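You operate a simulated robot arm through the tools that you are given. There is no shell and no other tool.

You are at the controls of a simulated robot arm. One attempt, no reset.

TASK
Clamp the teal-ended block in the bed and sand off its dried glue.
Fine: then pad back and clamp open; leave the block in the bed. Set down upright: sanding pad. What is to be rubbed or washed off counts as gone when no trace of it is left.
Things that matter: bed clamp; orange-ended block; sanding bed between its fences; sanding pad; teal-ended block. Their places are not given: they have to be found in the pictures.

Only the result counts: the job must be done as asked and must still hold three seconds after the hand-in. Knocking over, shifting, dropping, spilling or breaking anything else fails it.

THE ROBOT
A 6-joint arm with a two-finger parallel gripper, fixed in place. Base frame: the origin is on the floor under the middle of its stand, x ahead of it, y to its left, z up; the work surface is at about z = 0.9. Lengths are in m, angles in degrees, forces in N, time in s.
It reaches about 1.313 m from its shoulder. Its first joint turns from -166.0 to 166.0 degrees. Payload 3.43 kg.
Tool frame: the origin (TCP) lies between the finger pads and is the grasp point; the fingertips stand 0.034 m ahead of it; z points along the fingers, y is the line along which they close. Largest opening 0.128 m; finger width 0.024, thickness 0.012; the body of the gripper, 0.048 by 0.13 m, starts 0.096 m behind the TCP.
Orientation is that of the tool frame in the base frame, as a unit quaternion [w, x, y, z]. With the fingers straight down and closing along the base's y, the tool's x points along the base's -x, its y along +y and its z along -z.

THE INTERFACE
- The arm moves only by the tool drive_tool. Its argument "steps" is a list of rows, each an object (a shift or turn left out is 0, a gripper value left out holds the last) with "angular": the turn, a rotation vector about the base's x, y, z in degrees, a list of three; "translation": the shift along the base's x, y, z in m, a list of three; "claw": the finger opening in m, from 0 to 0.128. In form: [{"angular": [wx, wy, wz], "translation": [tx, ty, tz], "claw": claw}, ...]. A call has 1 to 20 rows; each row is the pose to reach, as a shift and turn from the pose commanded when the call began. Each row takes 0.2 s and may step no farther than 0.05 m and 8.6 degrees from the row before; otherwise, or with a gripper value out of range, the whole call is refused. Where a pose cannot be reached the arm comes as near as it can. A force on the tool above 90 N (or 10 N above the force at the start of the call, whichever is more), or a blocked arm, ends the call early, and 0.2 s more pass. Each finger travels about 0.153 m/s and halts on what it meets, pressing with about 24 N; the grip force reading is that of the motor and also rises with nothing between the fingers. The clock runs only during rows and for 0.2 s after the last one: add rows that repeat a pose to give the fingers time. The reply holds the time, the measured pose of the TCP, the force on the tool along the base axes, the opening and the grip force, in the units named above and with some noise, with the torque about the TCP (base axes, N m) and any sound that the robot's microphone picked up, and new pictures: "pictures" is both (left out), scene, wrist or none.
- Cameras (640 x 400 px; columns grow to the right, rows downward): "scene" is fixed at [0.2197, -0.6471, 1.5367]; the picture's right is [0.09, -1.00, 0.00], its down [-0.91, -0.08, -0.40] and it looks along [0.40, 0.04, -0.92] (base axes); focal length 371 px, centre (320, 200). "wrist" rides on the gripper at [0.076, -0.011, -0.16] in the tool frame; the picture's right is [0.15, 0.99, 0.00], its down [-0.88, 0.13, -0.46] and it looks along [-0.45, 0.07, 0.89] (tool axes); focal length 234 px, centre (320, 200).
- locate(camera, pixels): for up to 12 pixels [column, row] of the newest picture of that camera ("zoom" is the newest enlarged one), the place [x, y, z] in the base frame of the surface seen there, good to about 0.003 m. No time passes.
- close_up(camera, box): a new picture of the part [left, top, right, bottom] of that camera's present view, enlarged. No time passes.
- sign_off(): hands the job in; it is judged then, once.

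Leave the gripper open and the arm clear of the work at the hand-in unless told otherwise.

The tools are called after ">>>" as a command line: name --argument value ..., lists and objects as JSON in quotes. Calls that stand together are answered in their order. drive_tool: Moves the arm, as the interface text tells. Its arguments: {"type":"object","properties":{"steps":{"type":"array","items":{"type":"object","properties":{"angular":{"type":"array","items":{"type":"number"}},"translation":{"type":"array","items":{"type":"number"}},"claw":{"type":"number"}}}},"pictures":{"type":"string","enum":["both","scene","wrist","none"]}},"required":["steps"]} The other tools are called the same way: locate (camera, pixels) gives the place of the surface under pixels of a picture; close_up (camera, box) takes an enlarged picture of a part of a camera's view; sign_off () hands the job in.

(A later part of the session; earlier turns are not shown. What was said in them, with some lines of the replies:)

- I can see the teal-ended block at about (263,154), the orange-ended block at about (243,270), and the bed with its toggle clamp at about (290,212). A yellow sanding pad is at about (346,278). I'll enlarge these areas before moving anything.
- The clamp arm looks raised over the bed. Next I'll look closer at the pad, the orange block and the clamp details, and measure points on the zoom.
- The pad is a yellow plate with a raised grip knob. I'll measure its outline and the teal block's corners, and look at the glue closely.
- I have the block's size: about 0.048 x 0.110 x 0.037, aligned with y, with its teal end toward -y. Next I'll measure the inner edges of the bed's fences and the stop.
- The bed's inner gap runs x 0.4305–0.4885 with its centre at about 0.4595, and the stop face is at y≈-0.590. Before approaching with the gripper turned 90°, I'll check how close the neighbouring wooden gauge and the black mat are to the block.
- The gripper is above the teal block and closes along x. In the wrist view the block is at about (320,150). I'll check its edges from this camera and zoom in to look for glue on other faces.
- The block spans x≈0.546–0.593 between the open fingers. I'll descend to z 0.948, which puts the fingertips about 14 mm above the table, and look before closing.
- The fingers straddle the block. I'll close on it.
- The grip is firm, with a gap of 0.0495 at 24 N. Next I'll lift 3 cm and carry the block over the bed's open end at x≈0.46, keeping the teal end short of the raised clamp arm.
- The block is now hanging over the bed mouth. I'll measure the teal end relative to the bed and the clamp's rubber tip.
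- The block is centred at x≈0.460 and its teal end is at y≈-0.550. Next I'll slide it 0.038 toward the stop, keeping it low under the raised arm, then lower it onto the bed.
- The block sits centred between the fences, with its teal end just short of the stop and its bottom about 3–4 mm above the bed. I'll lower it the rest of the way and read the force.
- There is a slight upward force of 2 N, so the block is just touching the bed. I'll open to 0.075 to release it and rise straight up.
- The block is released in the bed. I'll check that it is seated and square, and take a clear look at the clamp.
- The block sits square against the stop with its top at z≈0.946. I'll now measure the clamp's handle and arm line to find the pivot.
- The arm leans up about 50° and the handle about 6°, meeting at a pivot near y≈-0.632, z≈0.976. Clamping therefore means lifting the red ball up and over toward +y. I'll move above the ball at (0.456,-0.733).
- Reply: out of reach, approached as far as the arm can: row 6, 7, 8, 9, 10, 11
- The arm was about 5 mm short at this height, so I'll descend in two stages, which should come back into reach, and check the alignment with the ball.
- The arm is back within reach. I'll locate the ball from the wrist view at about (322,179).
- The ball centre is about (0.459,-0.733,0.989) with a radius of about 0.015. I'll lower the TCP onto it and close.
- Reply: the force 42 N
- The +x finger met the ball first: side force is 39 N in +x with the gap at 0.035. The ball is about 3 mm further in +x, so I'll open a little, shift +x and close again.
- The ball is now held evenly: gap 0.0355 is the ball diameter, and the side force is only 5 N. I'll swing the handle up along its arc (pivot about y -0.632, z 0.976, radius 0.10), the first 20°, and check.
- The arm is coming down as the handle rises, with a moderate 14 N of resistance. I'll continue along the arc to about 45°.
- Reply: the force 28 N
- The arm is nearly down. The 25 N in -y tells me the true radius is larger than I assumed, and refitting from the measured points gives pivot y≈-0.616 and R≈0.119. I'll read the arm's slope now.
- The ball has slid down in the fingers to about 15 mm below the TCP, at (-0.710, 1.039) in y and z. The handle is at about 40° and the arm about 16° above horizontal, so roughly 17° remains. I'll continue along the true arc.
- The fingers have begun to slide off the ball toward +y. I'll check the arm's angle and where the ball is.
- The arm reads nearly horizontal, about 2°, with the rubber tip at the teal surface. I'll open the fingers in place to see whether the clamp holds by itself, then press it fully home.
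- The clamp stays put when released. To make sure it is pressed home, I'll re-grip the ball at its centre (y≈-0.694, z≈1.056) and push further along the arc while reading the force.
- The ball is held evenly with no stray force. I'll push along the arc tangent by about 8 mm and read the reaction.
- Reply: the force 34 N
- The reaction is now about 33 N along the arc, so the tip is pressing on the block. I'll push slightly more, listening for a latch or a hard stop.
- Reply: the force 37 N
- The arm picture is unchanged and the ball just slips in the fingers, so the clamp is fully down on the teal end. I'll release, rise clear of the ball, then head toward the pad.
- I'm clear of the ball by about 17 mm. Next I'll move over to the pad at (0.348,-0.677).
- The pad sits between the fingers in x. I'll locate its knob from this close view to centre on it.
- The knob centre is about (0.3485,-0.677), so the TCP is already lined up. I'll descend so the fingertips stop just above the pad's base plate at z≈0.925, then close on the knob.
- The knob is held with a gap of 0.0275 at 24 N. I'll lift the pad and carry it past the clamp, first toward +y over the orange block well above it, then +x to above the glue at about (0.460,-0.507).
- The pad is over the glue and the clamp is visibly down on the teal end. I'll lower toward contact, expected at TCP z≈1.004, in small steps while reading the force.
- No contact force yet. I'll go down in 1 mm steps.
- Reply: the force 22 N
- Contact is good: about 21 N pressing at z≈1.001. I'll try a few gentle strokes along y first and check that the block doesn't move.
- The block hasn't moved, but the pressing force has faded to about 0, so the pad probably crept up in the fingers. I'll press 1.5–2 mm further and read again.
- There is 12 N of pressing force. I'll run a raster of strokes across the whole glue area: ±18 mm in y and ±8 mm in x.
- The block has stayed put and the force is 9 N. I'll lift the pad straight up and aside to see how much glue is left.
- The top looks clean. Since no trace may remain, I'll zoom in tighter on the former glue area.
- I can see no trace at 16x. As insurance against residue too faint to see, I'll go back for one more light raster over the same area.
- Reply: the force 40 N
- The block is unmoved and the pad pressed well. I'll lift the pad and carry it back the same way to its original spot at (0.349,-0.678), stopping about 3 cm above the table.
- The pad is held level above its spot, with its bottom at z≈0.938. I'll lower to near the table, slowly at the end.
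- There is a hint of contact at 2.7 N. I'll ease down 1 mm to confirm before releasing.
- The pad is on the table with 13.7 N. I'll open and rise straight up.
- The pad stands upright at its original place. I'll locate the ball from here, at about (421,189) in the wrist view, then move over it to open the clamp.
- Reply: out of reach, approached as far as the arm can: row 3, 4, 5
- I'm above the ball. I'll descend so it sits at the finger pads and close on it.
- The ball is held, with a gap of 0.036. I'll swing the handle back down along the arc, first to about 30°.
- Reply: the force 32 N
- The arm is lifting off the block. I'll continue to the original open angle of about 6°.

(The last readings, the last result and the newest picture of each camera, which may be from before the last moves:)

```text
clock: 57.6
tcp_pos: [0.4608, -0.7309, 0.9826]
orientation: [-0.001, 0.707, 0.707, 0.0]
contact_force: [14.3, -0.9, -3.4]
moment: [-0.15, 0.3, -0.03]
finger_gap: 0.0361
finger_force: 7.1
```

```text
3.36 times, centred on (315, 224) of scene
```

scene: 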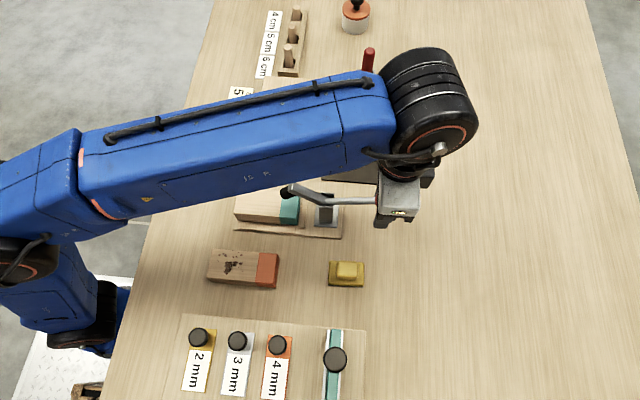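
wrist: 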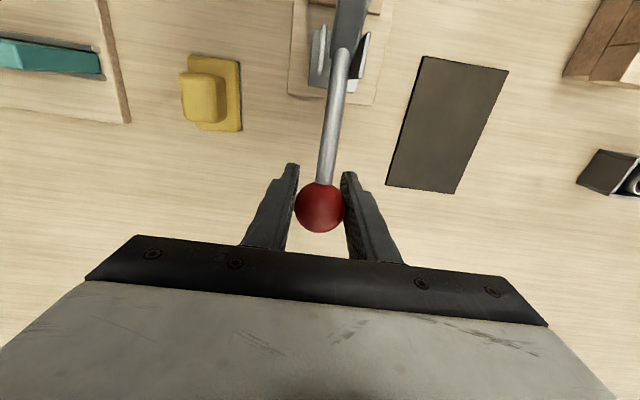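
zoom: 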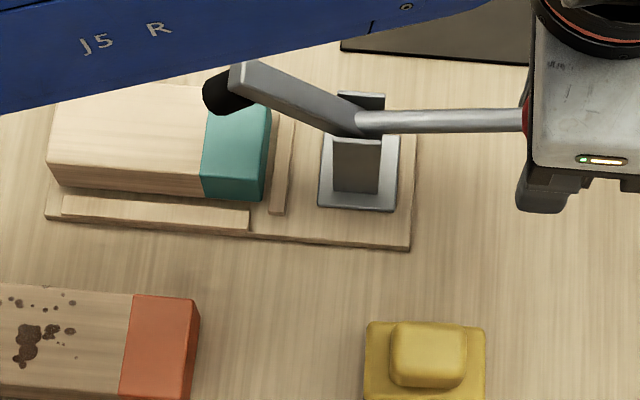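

The arm is up but roughly 10° short of the original opening, because the ball slipped upward in the fingers. I'll measure the ball and handle before re-gripping.

>>> locate --camera "zoom" --pixels '[[245, 70], [290, 95], [330, 120], [380, 118], [440, 118], [500, 118]]'

>>> locate --camera "wrist" --pixels '[[319, 207], [319, 190], [319, 225], [330, 130], [325, 165]]'

```text
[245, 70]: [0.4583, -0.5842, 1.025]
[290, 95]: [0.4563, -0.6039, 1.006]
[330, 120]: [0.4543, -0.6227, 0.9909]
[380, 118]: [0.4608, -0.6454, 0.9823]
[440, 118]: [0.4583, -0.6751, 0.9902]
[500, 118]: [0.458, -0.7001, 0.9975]
```

```text
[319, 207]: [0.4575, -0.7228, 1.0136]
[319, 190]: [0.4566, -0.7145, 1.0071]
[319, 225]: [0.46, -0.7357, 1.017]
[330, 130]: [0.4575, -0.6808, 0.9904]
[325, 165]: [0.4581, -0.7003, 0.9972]
```

The handle is at 15° and the arm at 41°, against 6° and 50° at the start. I'll re-grip at the ball centre (y≈-0.7286, z≈1.000).

>>> drive_tool --steps '[{"claw": 0.05}, {"claw": 0.06}, {"translation": [0.0, 0.002, 0.008], "claw": 0.06}, {"translation": [0.0, 0.002, 0.016]}, {"translation": [0.0, 0.002, 0.016]}, {"translation": [0.0, 0.002, 0.016], "claw": 0.045}, {"translation": [0.0, 0.002, 0.016], "claw": 0.028}, {"translation": [0.0, 0.002, 0.016], "claw": 0.028}]' --pictures "wrist"

```text
clock: 59.4
tcp_pos: [0.4603, -0.7293, 1.0007]
orientation: [0.0, 0.706, 0.708, 0.0]
contact_force: [15.7, -5.3, 4.3]
moment: [0.35, -0.09, 0.13]
finger_gap: 0.0354
finger_force: 44.9
```

wrist: 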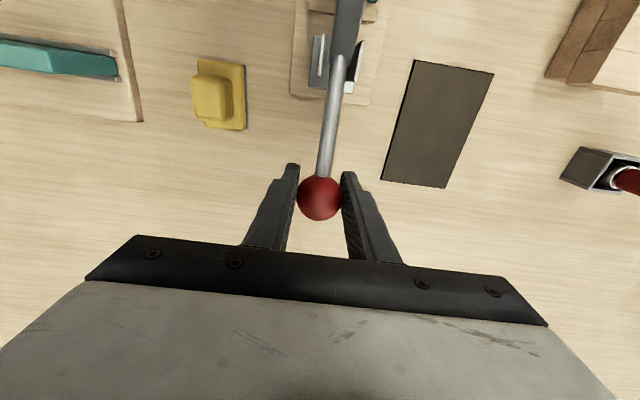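

Held again. I'll press the handle down the rest of the way with a little over-travel to reach its open stop.

>>> drive_tool --steps '[{"translation": [0.0005, -0.001, -0.006], "claw": 0.028}, {"translation": [0.0005, -0.002, -0.012]}, {"translation": [0.0005, -0.0028, -0.018]}, {"translation": [0.0005, -0.0033, -0.023]}, {"translation": [0.0005, -0.0033, -0.023]}]'

>>> close_up --camera "scene" --box '[220, 165, 410, 284]'

```text
clock: 60.6
tcp_pos: [0.4594, -0.7307, 0.9805]
orientation: [0.002, 0.707, 0.707, -0.001]
contact_force: [23.1, -4.5, 41.5]
moment: [-0.15, -0.13, 0.09]
finger_gap: 0.0359
finger_force: 44.9
```

scene: 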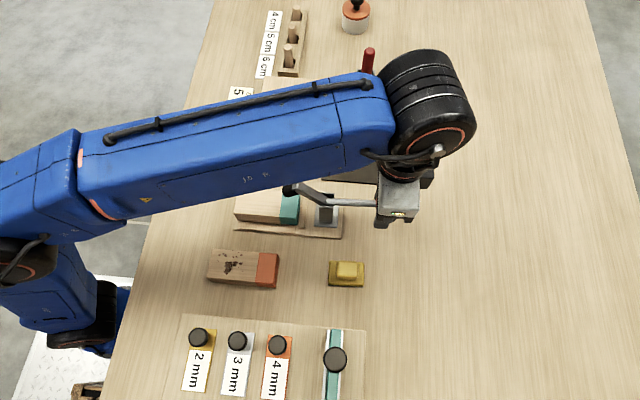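
wrist: 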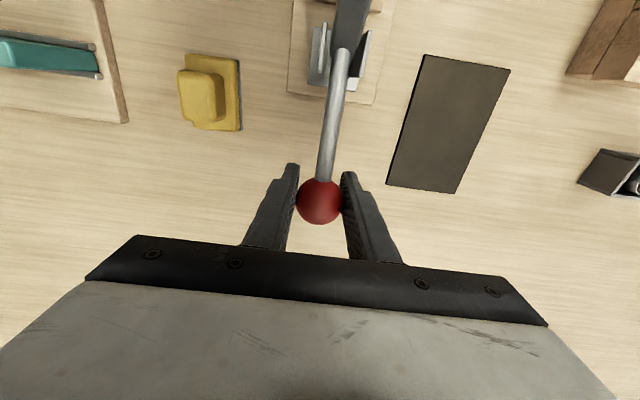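

```text
3.36 times, centred on (315, 224) of scene
```

zoom: 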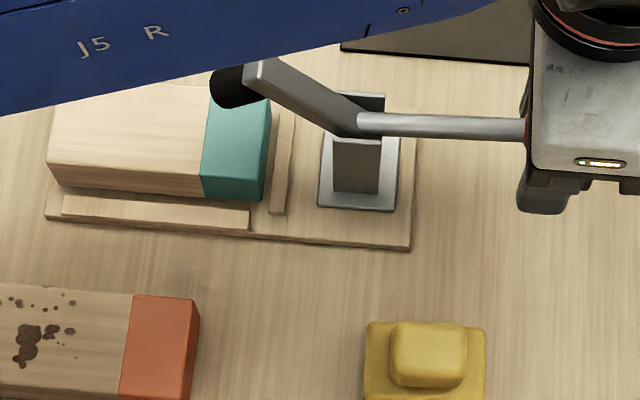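

A 41 N reaction suggests the open stop. I'll verify the slopes against the starting values.

>>> locate --camera "zoom" --pixels '[[262, 65], [290, 83], [330, 110], [380, 122], [440, 125], [500, 126]]'

```text
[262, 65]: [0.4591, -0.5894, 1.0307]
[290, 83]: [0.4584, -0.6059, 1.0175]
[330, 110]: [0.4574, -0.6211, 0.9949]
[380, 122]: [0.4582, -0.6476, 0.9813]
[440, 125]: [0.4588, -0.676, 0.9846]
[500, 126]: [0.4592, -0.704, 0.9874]
```

The handle slope is 6.2°, the same as at the start, so the clamp is fully open. I'll release the ball, rise, and move away via -x clear of everything.

>>> drive_tool --steps '[{"claw": 0.05}, {"claw": 0.065}, {"claw": 0.065}, {"translation": [0, 0, 0.035]}, {"translation": [0, 0.005, 0.075]}, {"translation": [0, 0.01, 0.105]}, {"translation": [-0.04, 0.02, 0.11]}, {"translation": [-0.08, 0.035, 0.115]}, {"translation": [-0.11, 0.065, 0.125]}, {"translation": [-0.125, 0.105, 0.14]}, {"translation": [-0.13, 0.145, 0.155]}, {"translation": [-0.135, 0.19, 0.17]}, {"translation": [-0.135, 0.235, 0.18]}, {"translation": [-0.135, 0.28, 0.19]}, {"translation": [-0.135, 0.32, 0.2]}, {"translation": [-0.135, 0.32, 0.2]}]'

>>> close_up --camera "scene" --box '[220, 165, 410, 284]'

>>> close_up --camera "scene" --box '[220, 175, 310, 231]'

```text
clock: 64.0
tcp_pos: [0.3241, -0.4162, 1.1682]
orientation: [0.002, 0.707, 0.707, -0.002]
contact_force: [-0.2, 0.3, 1.2]
moment: [0.03, 0.02, 0.0]
finger_gap: 0.0651
finger_force: 0.1
out of reach, approached as far as the arm can: row 15, 16
```

scene: 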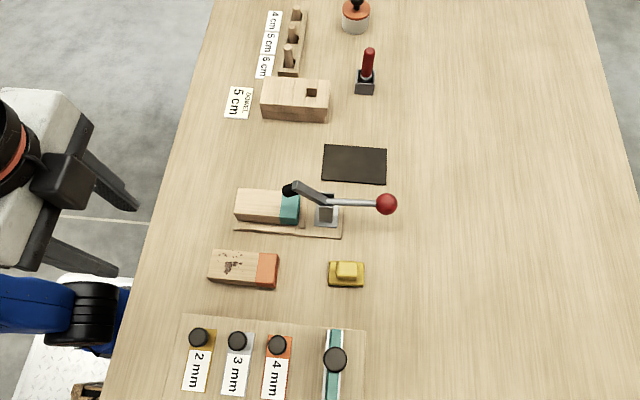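
wrist: 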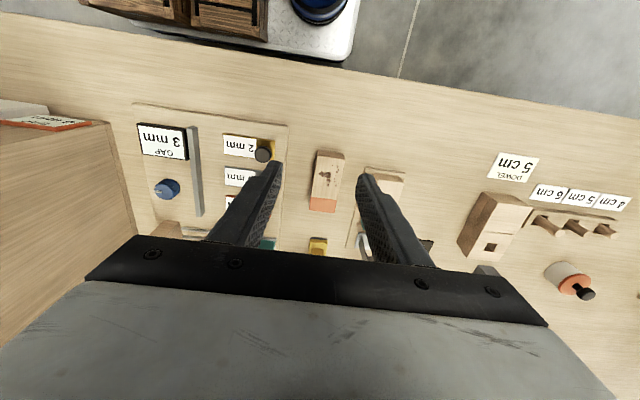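

```text
3.36 times, centred on (315, 224) of scene
```

zoom: 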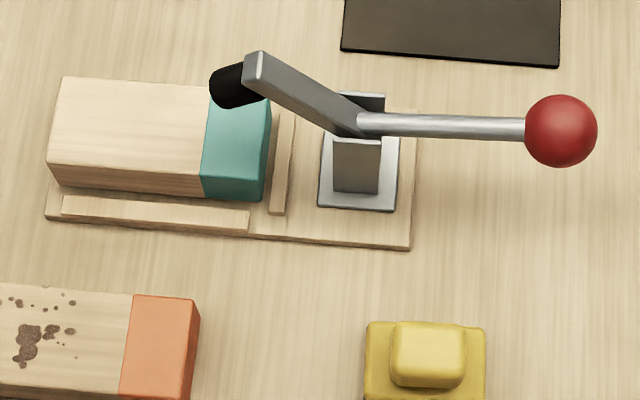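

```text
7.11 times, centred on (265, 203) of scene
```

zoom: 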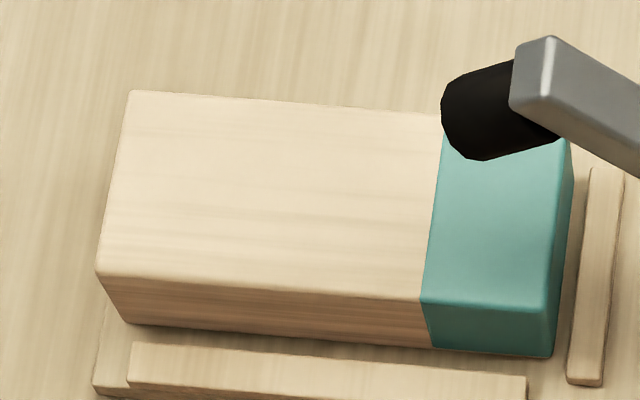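

Everything looks right: the clamp is open as at the start, the block is clean and seated, and the pad is upright. The pad seems a few millimetres off its first spot, so I'll measure it.

>>> close_up --camera "scene" --box '[300, 240, 400, 302]'

```text
6.40 times, centred on (350, 271) of scene
```

zoom: 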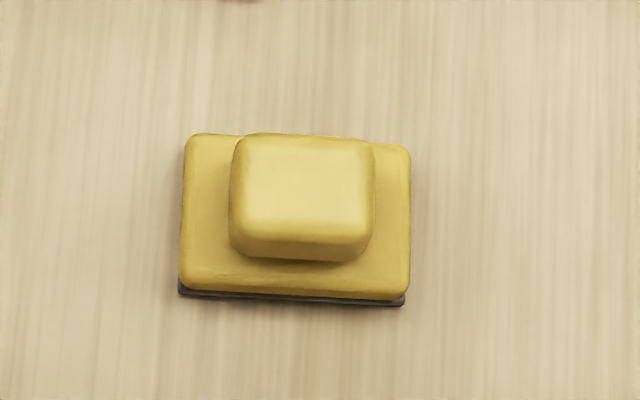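

>>> locate --camera "zoom" --pixels '[[195, 142], [403, 153], [186, 278], [403, 293], [305, 185], [240, 142], [367, 150], [238, 238], [365, 245], [200, 200], [395, 220], [295, 275]]'

```text
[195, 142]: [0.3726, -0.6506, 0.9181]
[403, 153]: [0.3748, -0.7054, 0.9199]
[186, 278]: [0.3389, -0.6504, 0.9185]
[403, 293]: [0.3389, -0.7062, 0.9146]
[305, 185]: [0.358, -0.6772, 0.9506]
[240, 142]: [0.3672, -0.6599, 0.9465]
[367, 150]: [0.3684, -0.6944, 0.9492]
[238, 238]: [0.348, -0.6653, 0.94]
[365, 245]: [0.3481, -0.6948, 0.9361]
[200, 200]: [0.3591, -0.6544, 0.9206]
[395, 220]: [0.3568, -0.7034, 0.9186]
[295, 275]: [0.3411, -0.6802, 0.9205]
```

The pad ended about 8 mm further in +x (centre about 0.357 instead of 0.348), probably dragged as the fingers opened. I'll put it back exactly, so I'm returning above it first.

>>> drive_tool --steps '[{"translation": [0.005, -0.04, -0.01], "claw": 0.065}, {"translation": [0.012, -0.085, -0.03]}, {"translation": [0.02, -0.13, -0.05]}, {"translation": [0.027, -0.175, -0.07]}, {"translation": [0.033, -0.22, -0.09]}, {"translation": [0.033, -0.255, -0.105]}, {"translation": [0.033, -0.261, -0.135]}, {"translation": [0.033, -0.261, -0.135]}]'

>>> close_up --camera "wrist" --box '[230, 100, 410, 280]'

```text
clock: 65.8
tcp_pos: [0.3598, -0.6779, 1.0347]
orientation: [0.0, 0.707, 0.707, 0.0]
contact_force: [-0.1, 0.0, 0.1]
moment: [0.0, -0.01, 0.0]
finger_gap: 0.0648
finger_force: 0.1
```

scene: 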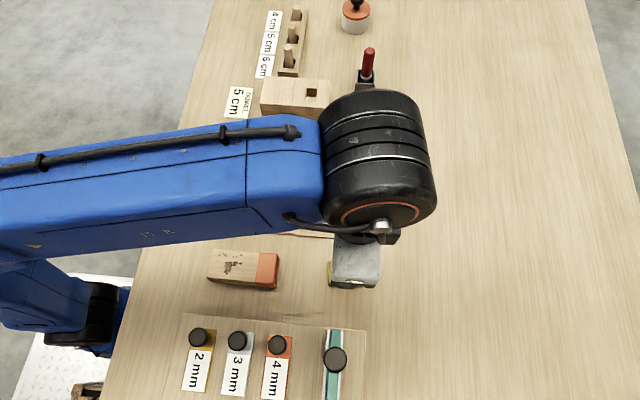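
wrist: 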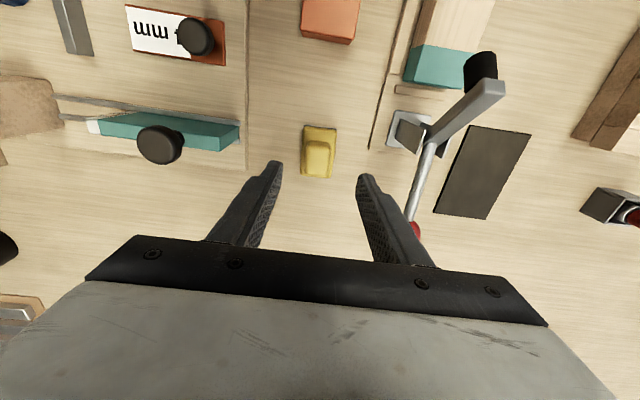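

```text
2.22 times, centred on (320, 190) of wrist
```

zoom: 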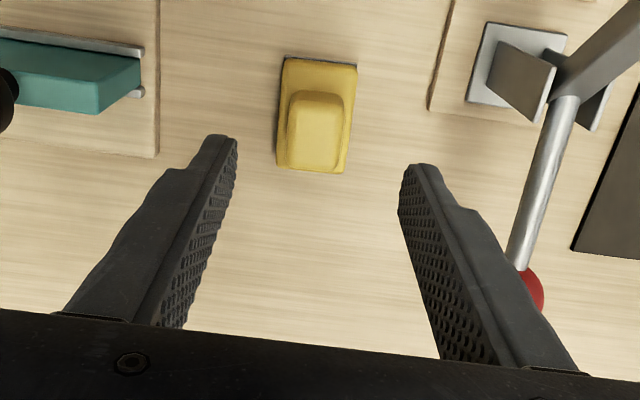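

The knob is at about x 0.357, so I'll shift -3 mm, descend a little higher than before so the fingertips stay clear of the base plate, and grip.

>>> drive_tool --steps '[{"translation": [-0.003, 0, -0.03], "claw": 0.065}, {"translation": [-0.003, 0, -0.055]}, {"translation": [-0.003, 0, -0.0725]}, {"translation": [-0.003, 0, -0.0725]}, {"translation": [-0.003, 0, -0.0725], "claw": 0.04}, {"translation": [-0.003, 0, -0.0725], "claw": 0.018}, {"translation": [-0.003, 0, -0.0725], "claw": 0.018}]' --pictures "wrist"

```text
clock: 67.4
tcp_pos: [0.3538, -0.6745, 0.9618]
orientation: [0.001, 0.707, 0.707, 0.0]
contact_force: [0.6, -0.7, -0.2]
moment: [-0.03, -0.01, 0.03]
finger_gap: 0.0274
finger_force: 23.9
```

wrist: 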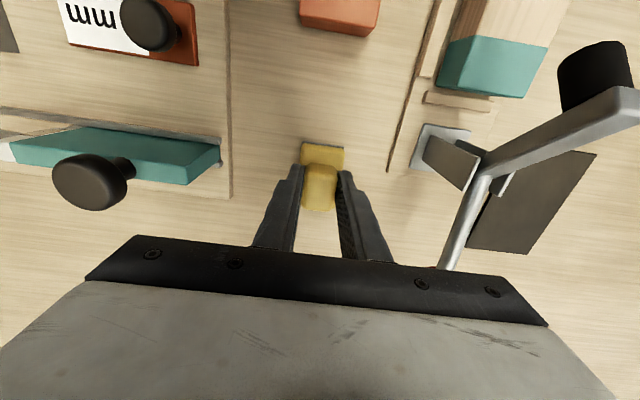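

Gripped, with the TCP reading x 0.354. I'll lift 6 mm, shift -5.5 mm in x, and set down gently.

>>> drive_tool --steps '[{"translation": [0, 0, 0.006], "claw": 0.018}, {"translation": [-0.0055, 0, 0.006]}, {"translation": [-0.0055, 0, 0.006]}, {"translation": [-0.0055, 0, 0.003]}, {"translation": [-0.0055, 0, 0.0005]}, {"translation": [-0.0055, 0, 0.0005]}]' --pictures "none"

```text
clock: 68.8
tcp_pos: [0.3484, -0.6768, 0.9624]
orientation: [0.0, 0.707, 0.707, 0.001]
contact_force: [0.1, 0.3, -0.8]
moment: [0.0, -0.03, 0.01]
finger_gap: 0.0272
finger_force: 23.5
```

>>> drive_tool --steps '[{"translation": [0, 0, -0.0005], "claw": 0.018}, {"translation": [0, 0, -0.001]}, {"translation": [0, 0, -0.001]}]' --pictures "none"

```text
clock: 69.6
tcp_pos: [0.3485, -0.6764, 0.9615]
orientation: [0.0, 0.707, 0.707, 0.0]
contact_force: [-0.1, -0.2, 0.0]
moment: [-0.02, 0.01, -0.01]
finger_gap: 0.0273
finger_force: 24.3
```

>>> drive_tool --steps '[{"translation": [0, 0, -0.0005], "claw": 0.018}, {"translation": [0, 0, -0.0005]}]' --pictures "none"

```text
clock: 70.2
tcp_pos: [0.3503, -0.6775, 0.9621]
orientation: [0.0, 0.707, 0.707, 0.001]
contact_force: [-1.3, 0.5, 0.3]
moment: [0.02, 0.03, -0.02]
finger_gap: 0.0274
finger_force: 24.2
```

>>> drive_tool --steps '[{"translation": [0, 0, -0.0007], "claw": 0.018}, {"translation": [0, 0, -0.0007]}]' --pictures "none"

```text
clock: 70.8
tcp_pos: [0.3496, -0.6747, 0.9624]
orientation: [0.001, 0.707, 0.707, -0.001]
contact_force: [1.4, -5.1, 17.1]
moment: [-0.03, -0.02, 0.0]
finger_gap: 0.0275
finger_force: 24.0
```

The pad is on the table with 17 N. I'll back off 0.5 mm to unload, then open and rise.

>>> drive_tool --steps '[{"translation": [0, 0, 0.0005], "claw": 0.018}, {"translation": [0, 0, 0.0005], "claw": 0.035}, {"translation": [0, 0, 0.0005], "claw": 0.065}, {"translation": [0, 0, 0.0005], "claw": 0.065}, {"translation": [0, 0, 0.03], "claw": 0.065}, {"translation": [0, 0, 0.07]}, {"translation": [0, 0, 0.11]}, {"translation": [-0.01, 0.04, 0.13]}, {"translation": [-0.02, 0.085, 0.15]}, {"translation": [-0.03, 0.13, 0.17]}, {"translation": [-0.03, 0.175, 0.18]}, {"translation": [-0.03, 0.22, 0.19]}, {"translation": [-0.03, 0.255, 0.195]}, {"translation": [-0.03, 0.255, 0.195]}]'

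>>> close_up --camera "scene" --box '[300, 240, 400, 302]'

```text
refused: row 9 steps farther than a row can; nothing moved
```

```text
6.40 times, centred on (350, 271) of scene
```

zoom: 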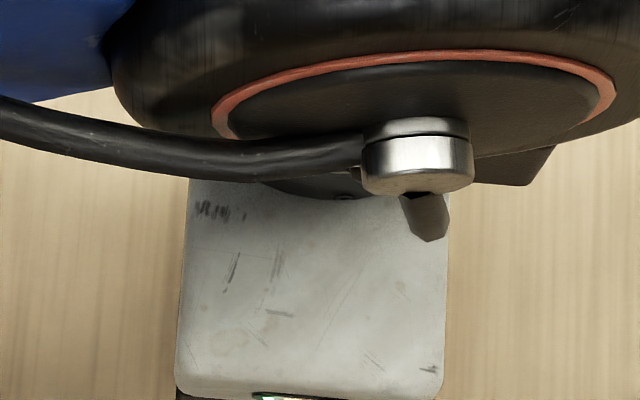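

One row was slightly too long and the call was refused, so nothing moved. I'll repeat it with shorter steps.

>>> drive_tool --steps '[{"translation": [0, 0, 0.0005], "claw": 0.018}, {"translation": [0, 0, 0.0005], "claw": 0.035}, {"translation": [0, 0, 0.0005], "claw": 0.065}, {"translation": [0, 0, 0.0005], "claw": 0.065}, {"translation": [0, 0, 0.03], "claw": 0.065}, {"translation": [0, 0, 0.07]}, {"translation": [0, 0, 0.105]}, {"translation": [-0.007, 0.035, 0.12]}, {"translation": [-0.014, 0.07, 0.135]}, {"translation": [-0.021, 0.105, 0.15]}, {"translation": [-0.028, 0.14, 0.165]}, {"translation": [-0.03, 0.18, 0.175]}, {"translation": [-0.03, 0.22, 0.185]}, {"translation": [-0.03, 0.255, 0.195]}, {"translation": [-0.03, 0.255, 0.195]}]'

>>> close_up --camera "scene" --box '[300, 240, 400, 302]'

```text
clock: 74.0
tcp_pos: [0.3226, -0.4202, 1.1566]
orientation: [0.0, 0.707, 0.707, 0.0]
contact_force: [0.1, 0.0, 0.7]
moment: [0.03, 0.0, 0.0]
finger_gap: 0.0649
finger_force: 0.0
```

scene: 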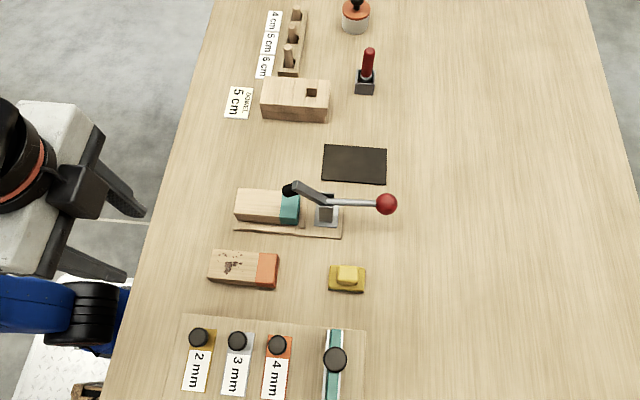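
wrist: 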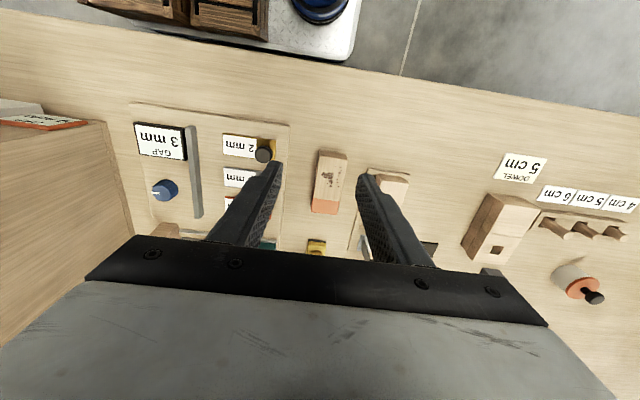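

```text
6.40 times, centred on (350, 271) of scene
```

zoom: 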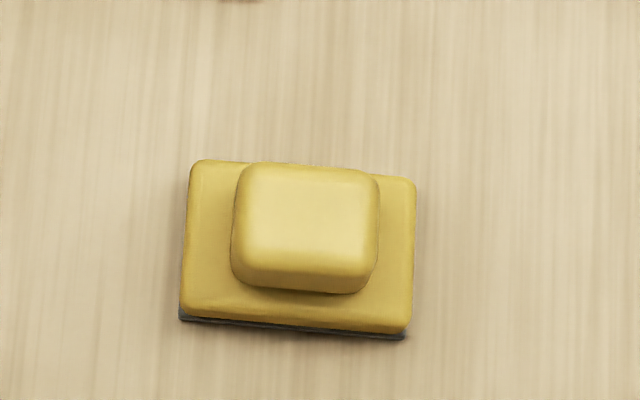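

The pad is now within about 2 mm of its first place and upright. The clamp is open and the clean block is in the bed. I'll open the gripper fully and check the block's surface once more.

>>> drive_tool --steps '[{"claw": 0.09}, {"claw": 0.12}, {"claw": 0.12}]' --pictures "scene"

>>> close_up --camera "scene" --box '[220, 175, 310, 231]'

```text
clock: 74.8
tcp_pos: [0.3215, -0.4211, 1.1572]
orientation: [-0.001, 0.707, 0.707, 0.0]
contact_force: [0.9, 0.3, -0.8]
moment: [0.0, -0.01, -0.03]
finger_gap: 0.1199
finger_force: 0.1
```

scene: 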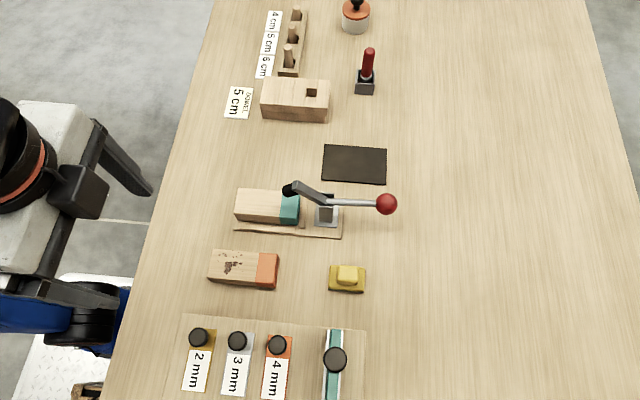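

```text
7.11 times, centred on (265, 203) of scene
```

zoom: 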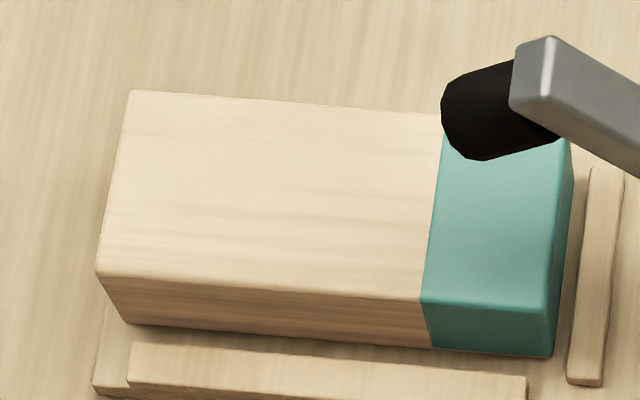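

The glue is gone with no visible trace, and the block sits seated in the bed with the clamp open. The pad is back upright, the orange block is untouched, and the arm is clear with the gripper open. I'm handing it in.

>>> sign_off

```text
The job is handed in.
```

I handed the job in with the teal-ended block sanded clean. No verdict came back with the hand-in, so this is what the last pictures show:

- **Teal-ended block:** it sits between the fences against the stop. I can see no trace of glue on its top, including in the 16x close-ups after the first sanding pass. I then ran a second pass as insurance.
- **Bed clamp:** it held the block still while I sanded. The handle is now back at its starting angle of about 6°, so the clamp is fully open.
- **Sanding pad:** it stands upright within about 2 mm of where it started. My first set-down left it about 8 mm off, so I picked it up again and corrected it.
- **Orange-ended block and other items:** they look where they were at the start.

The arm is clear of the work and the gripper is open.
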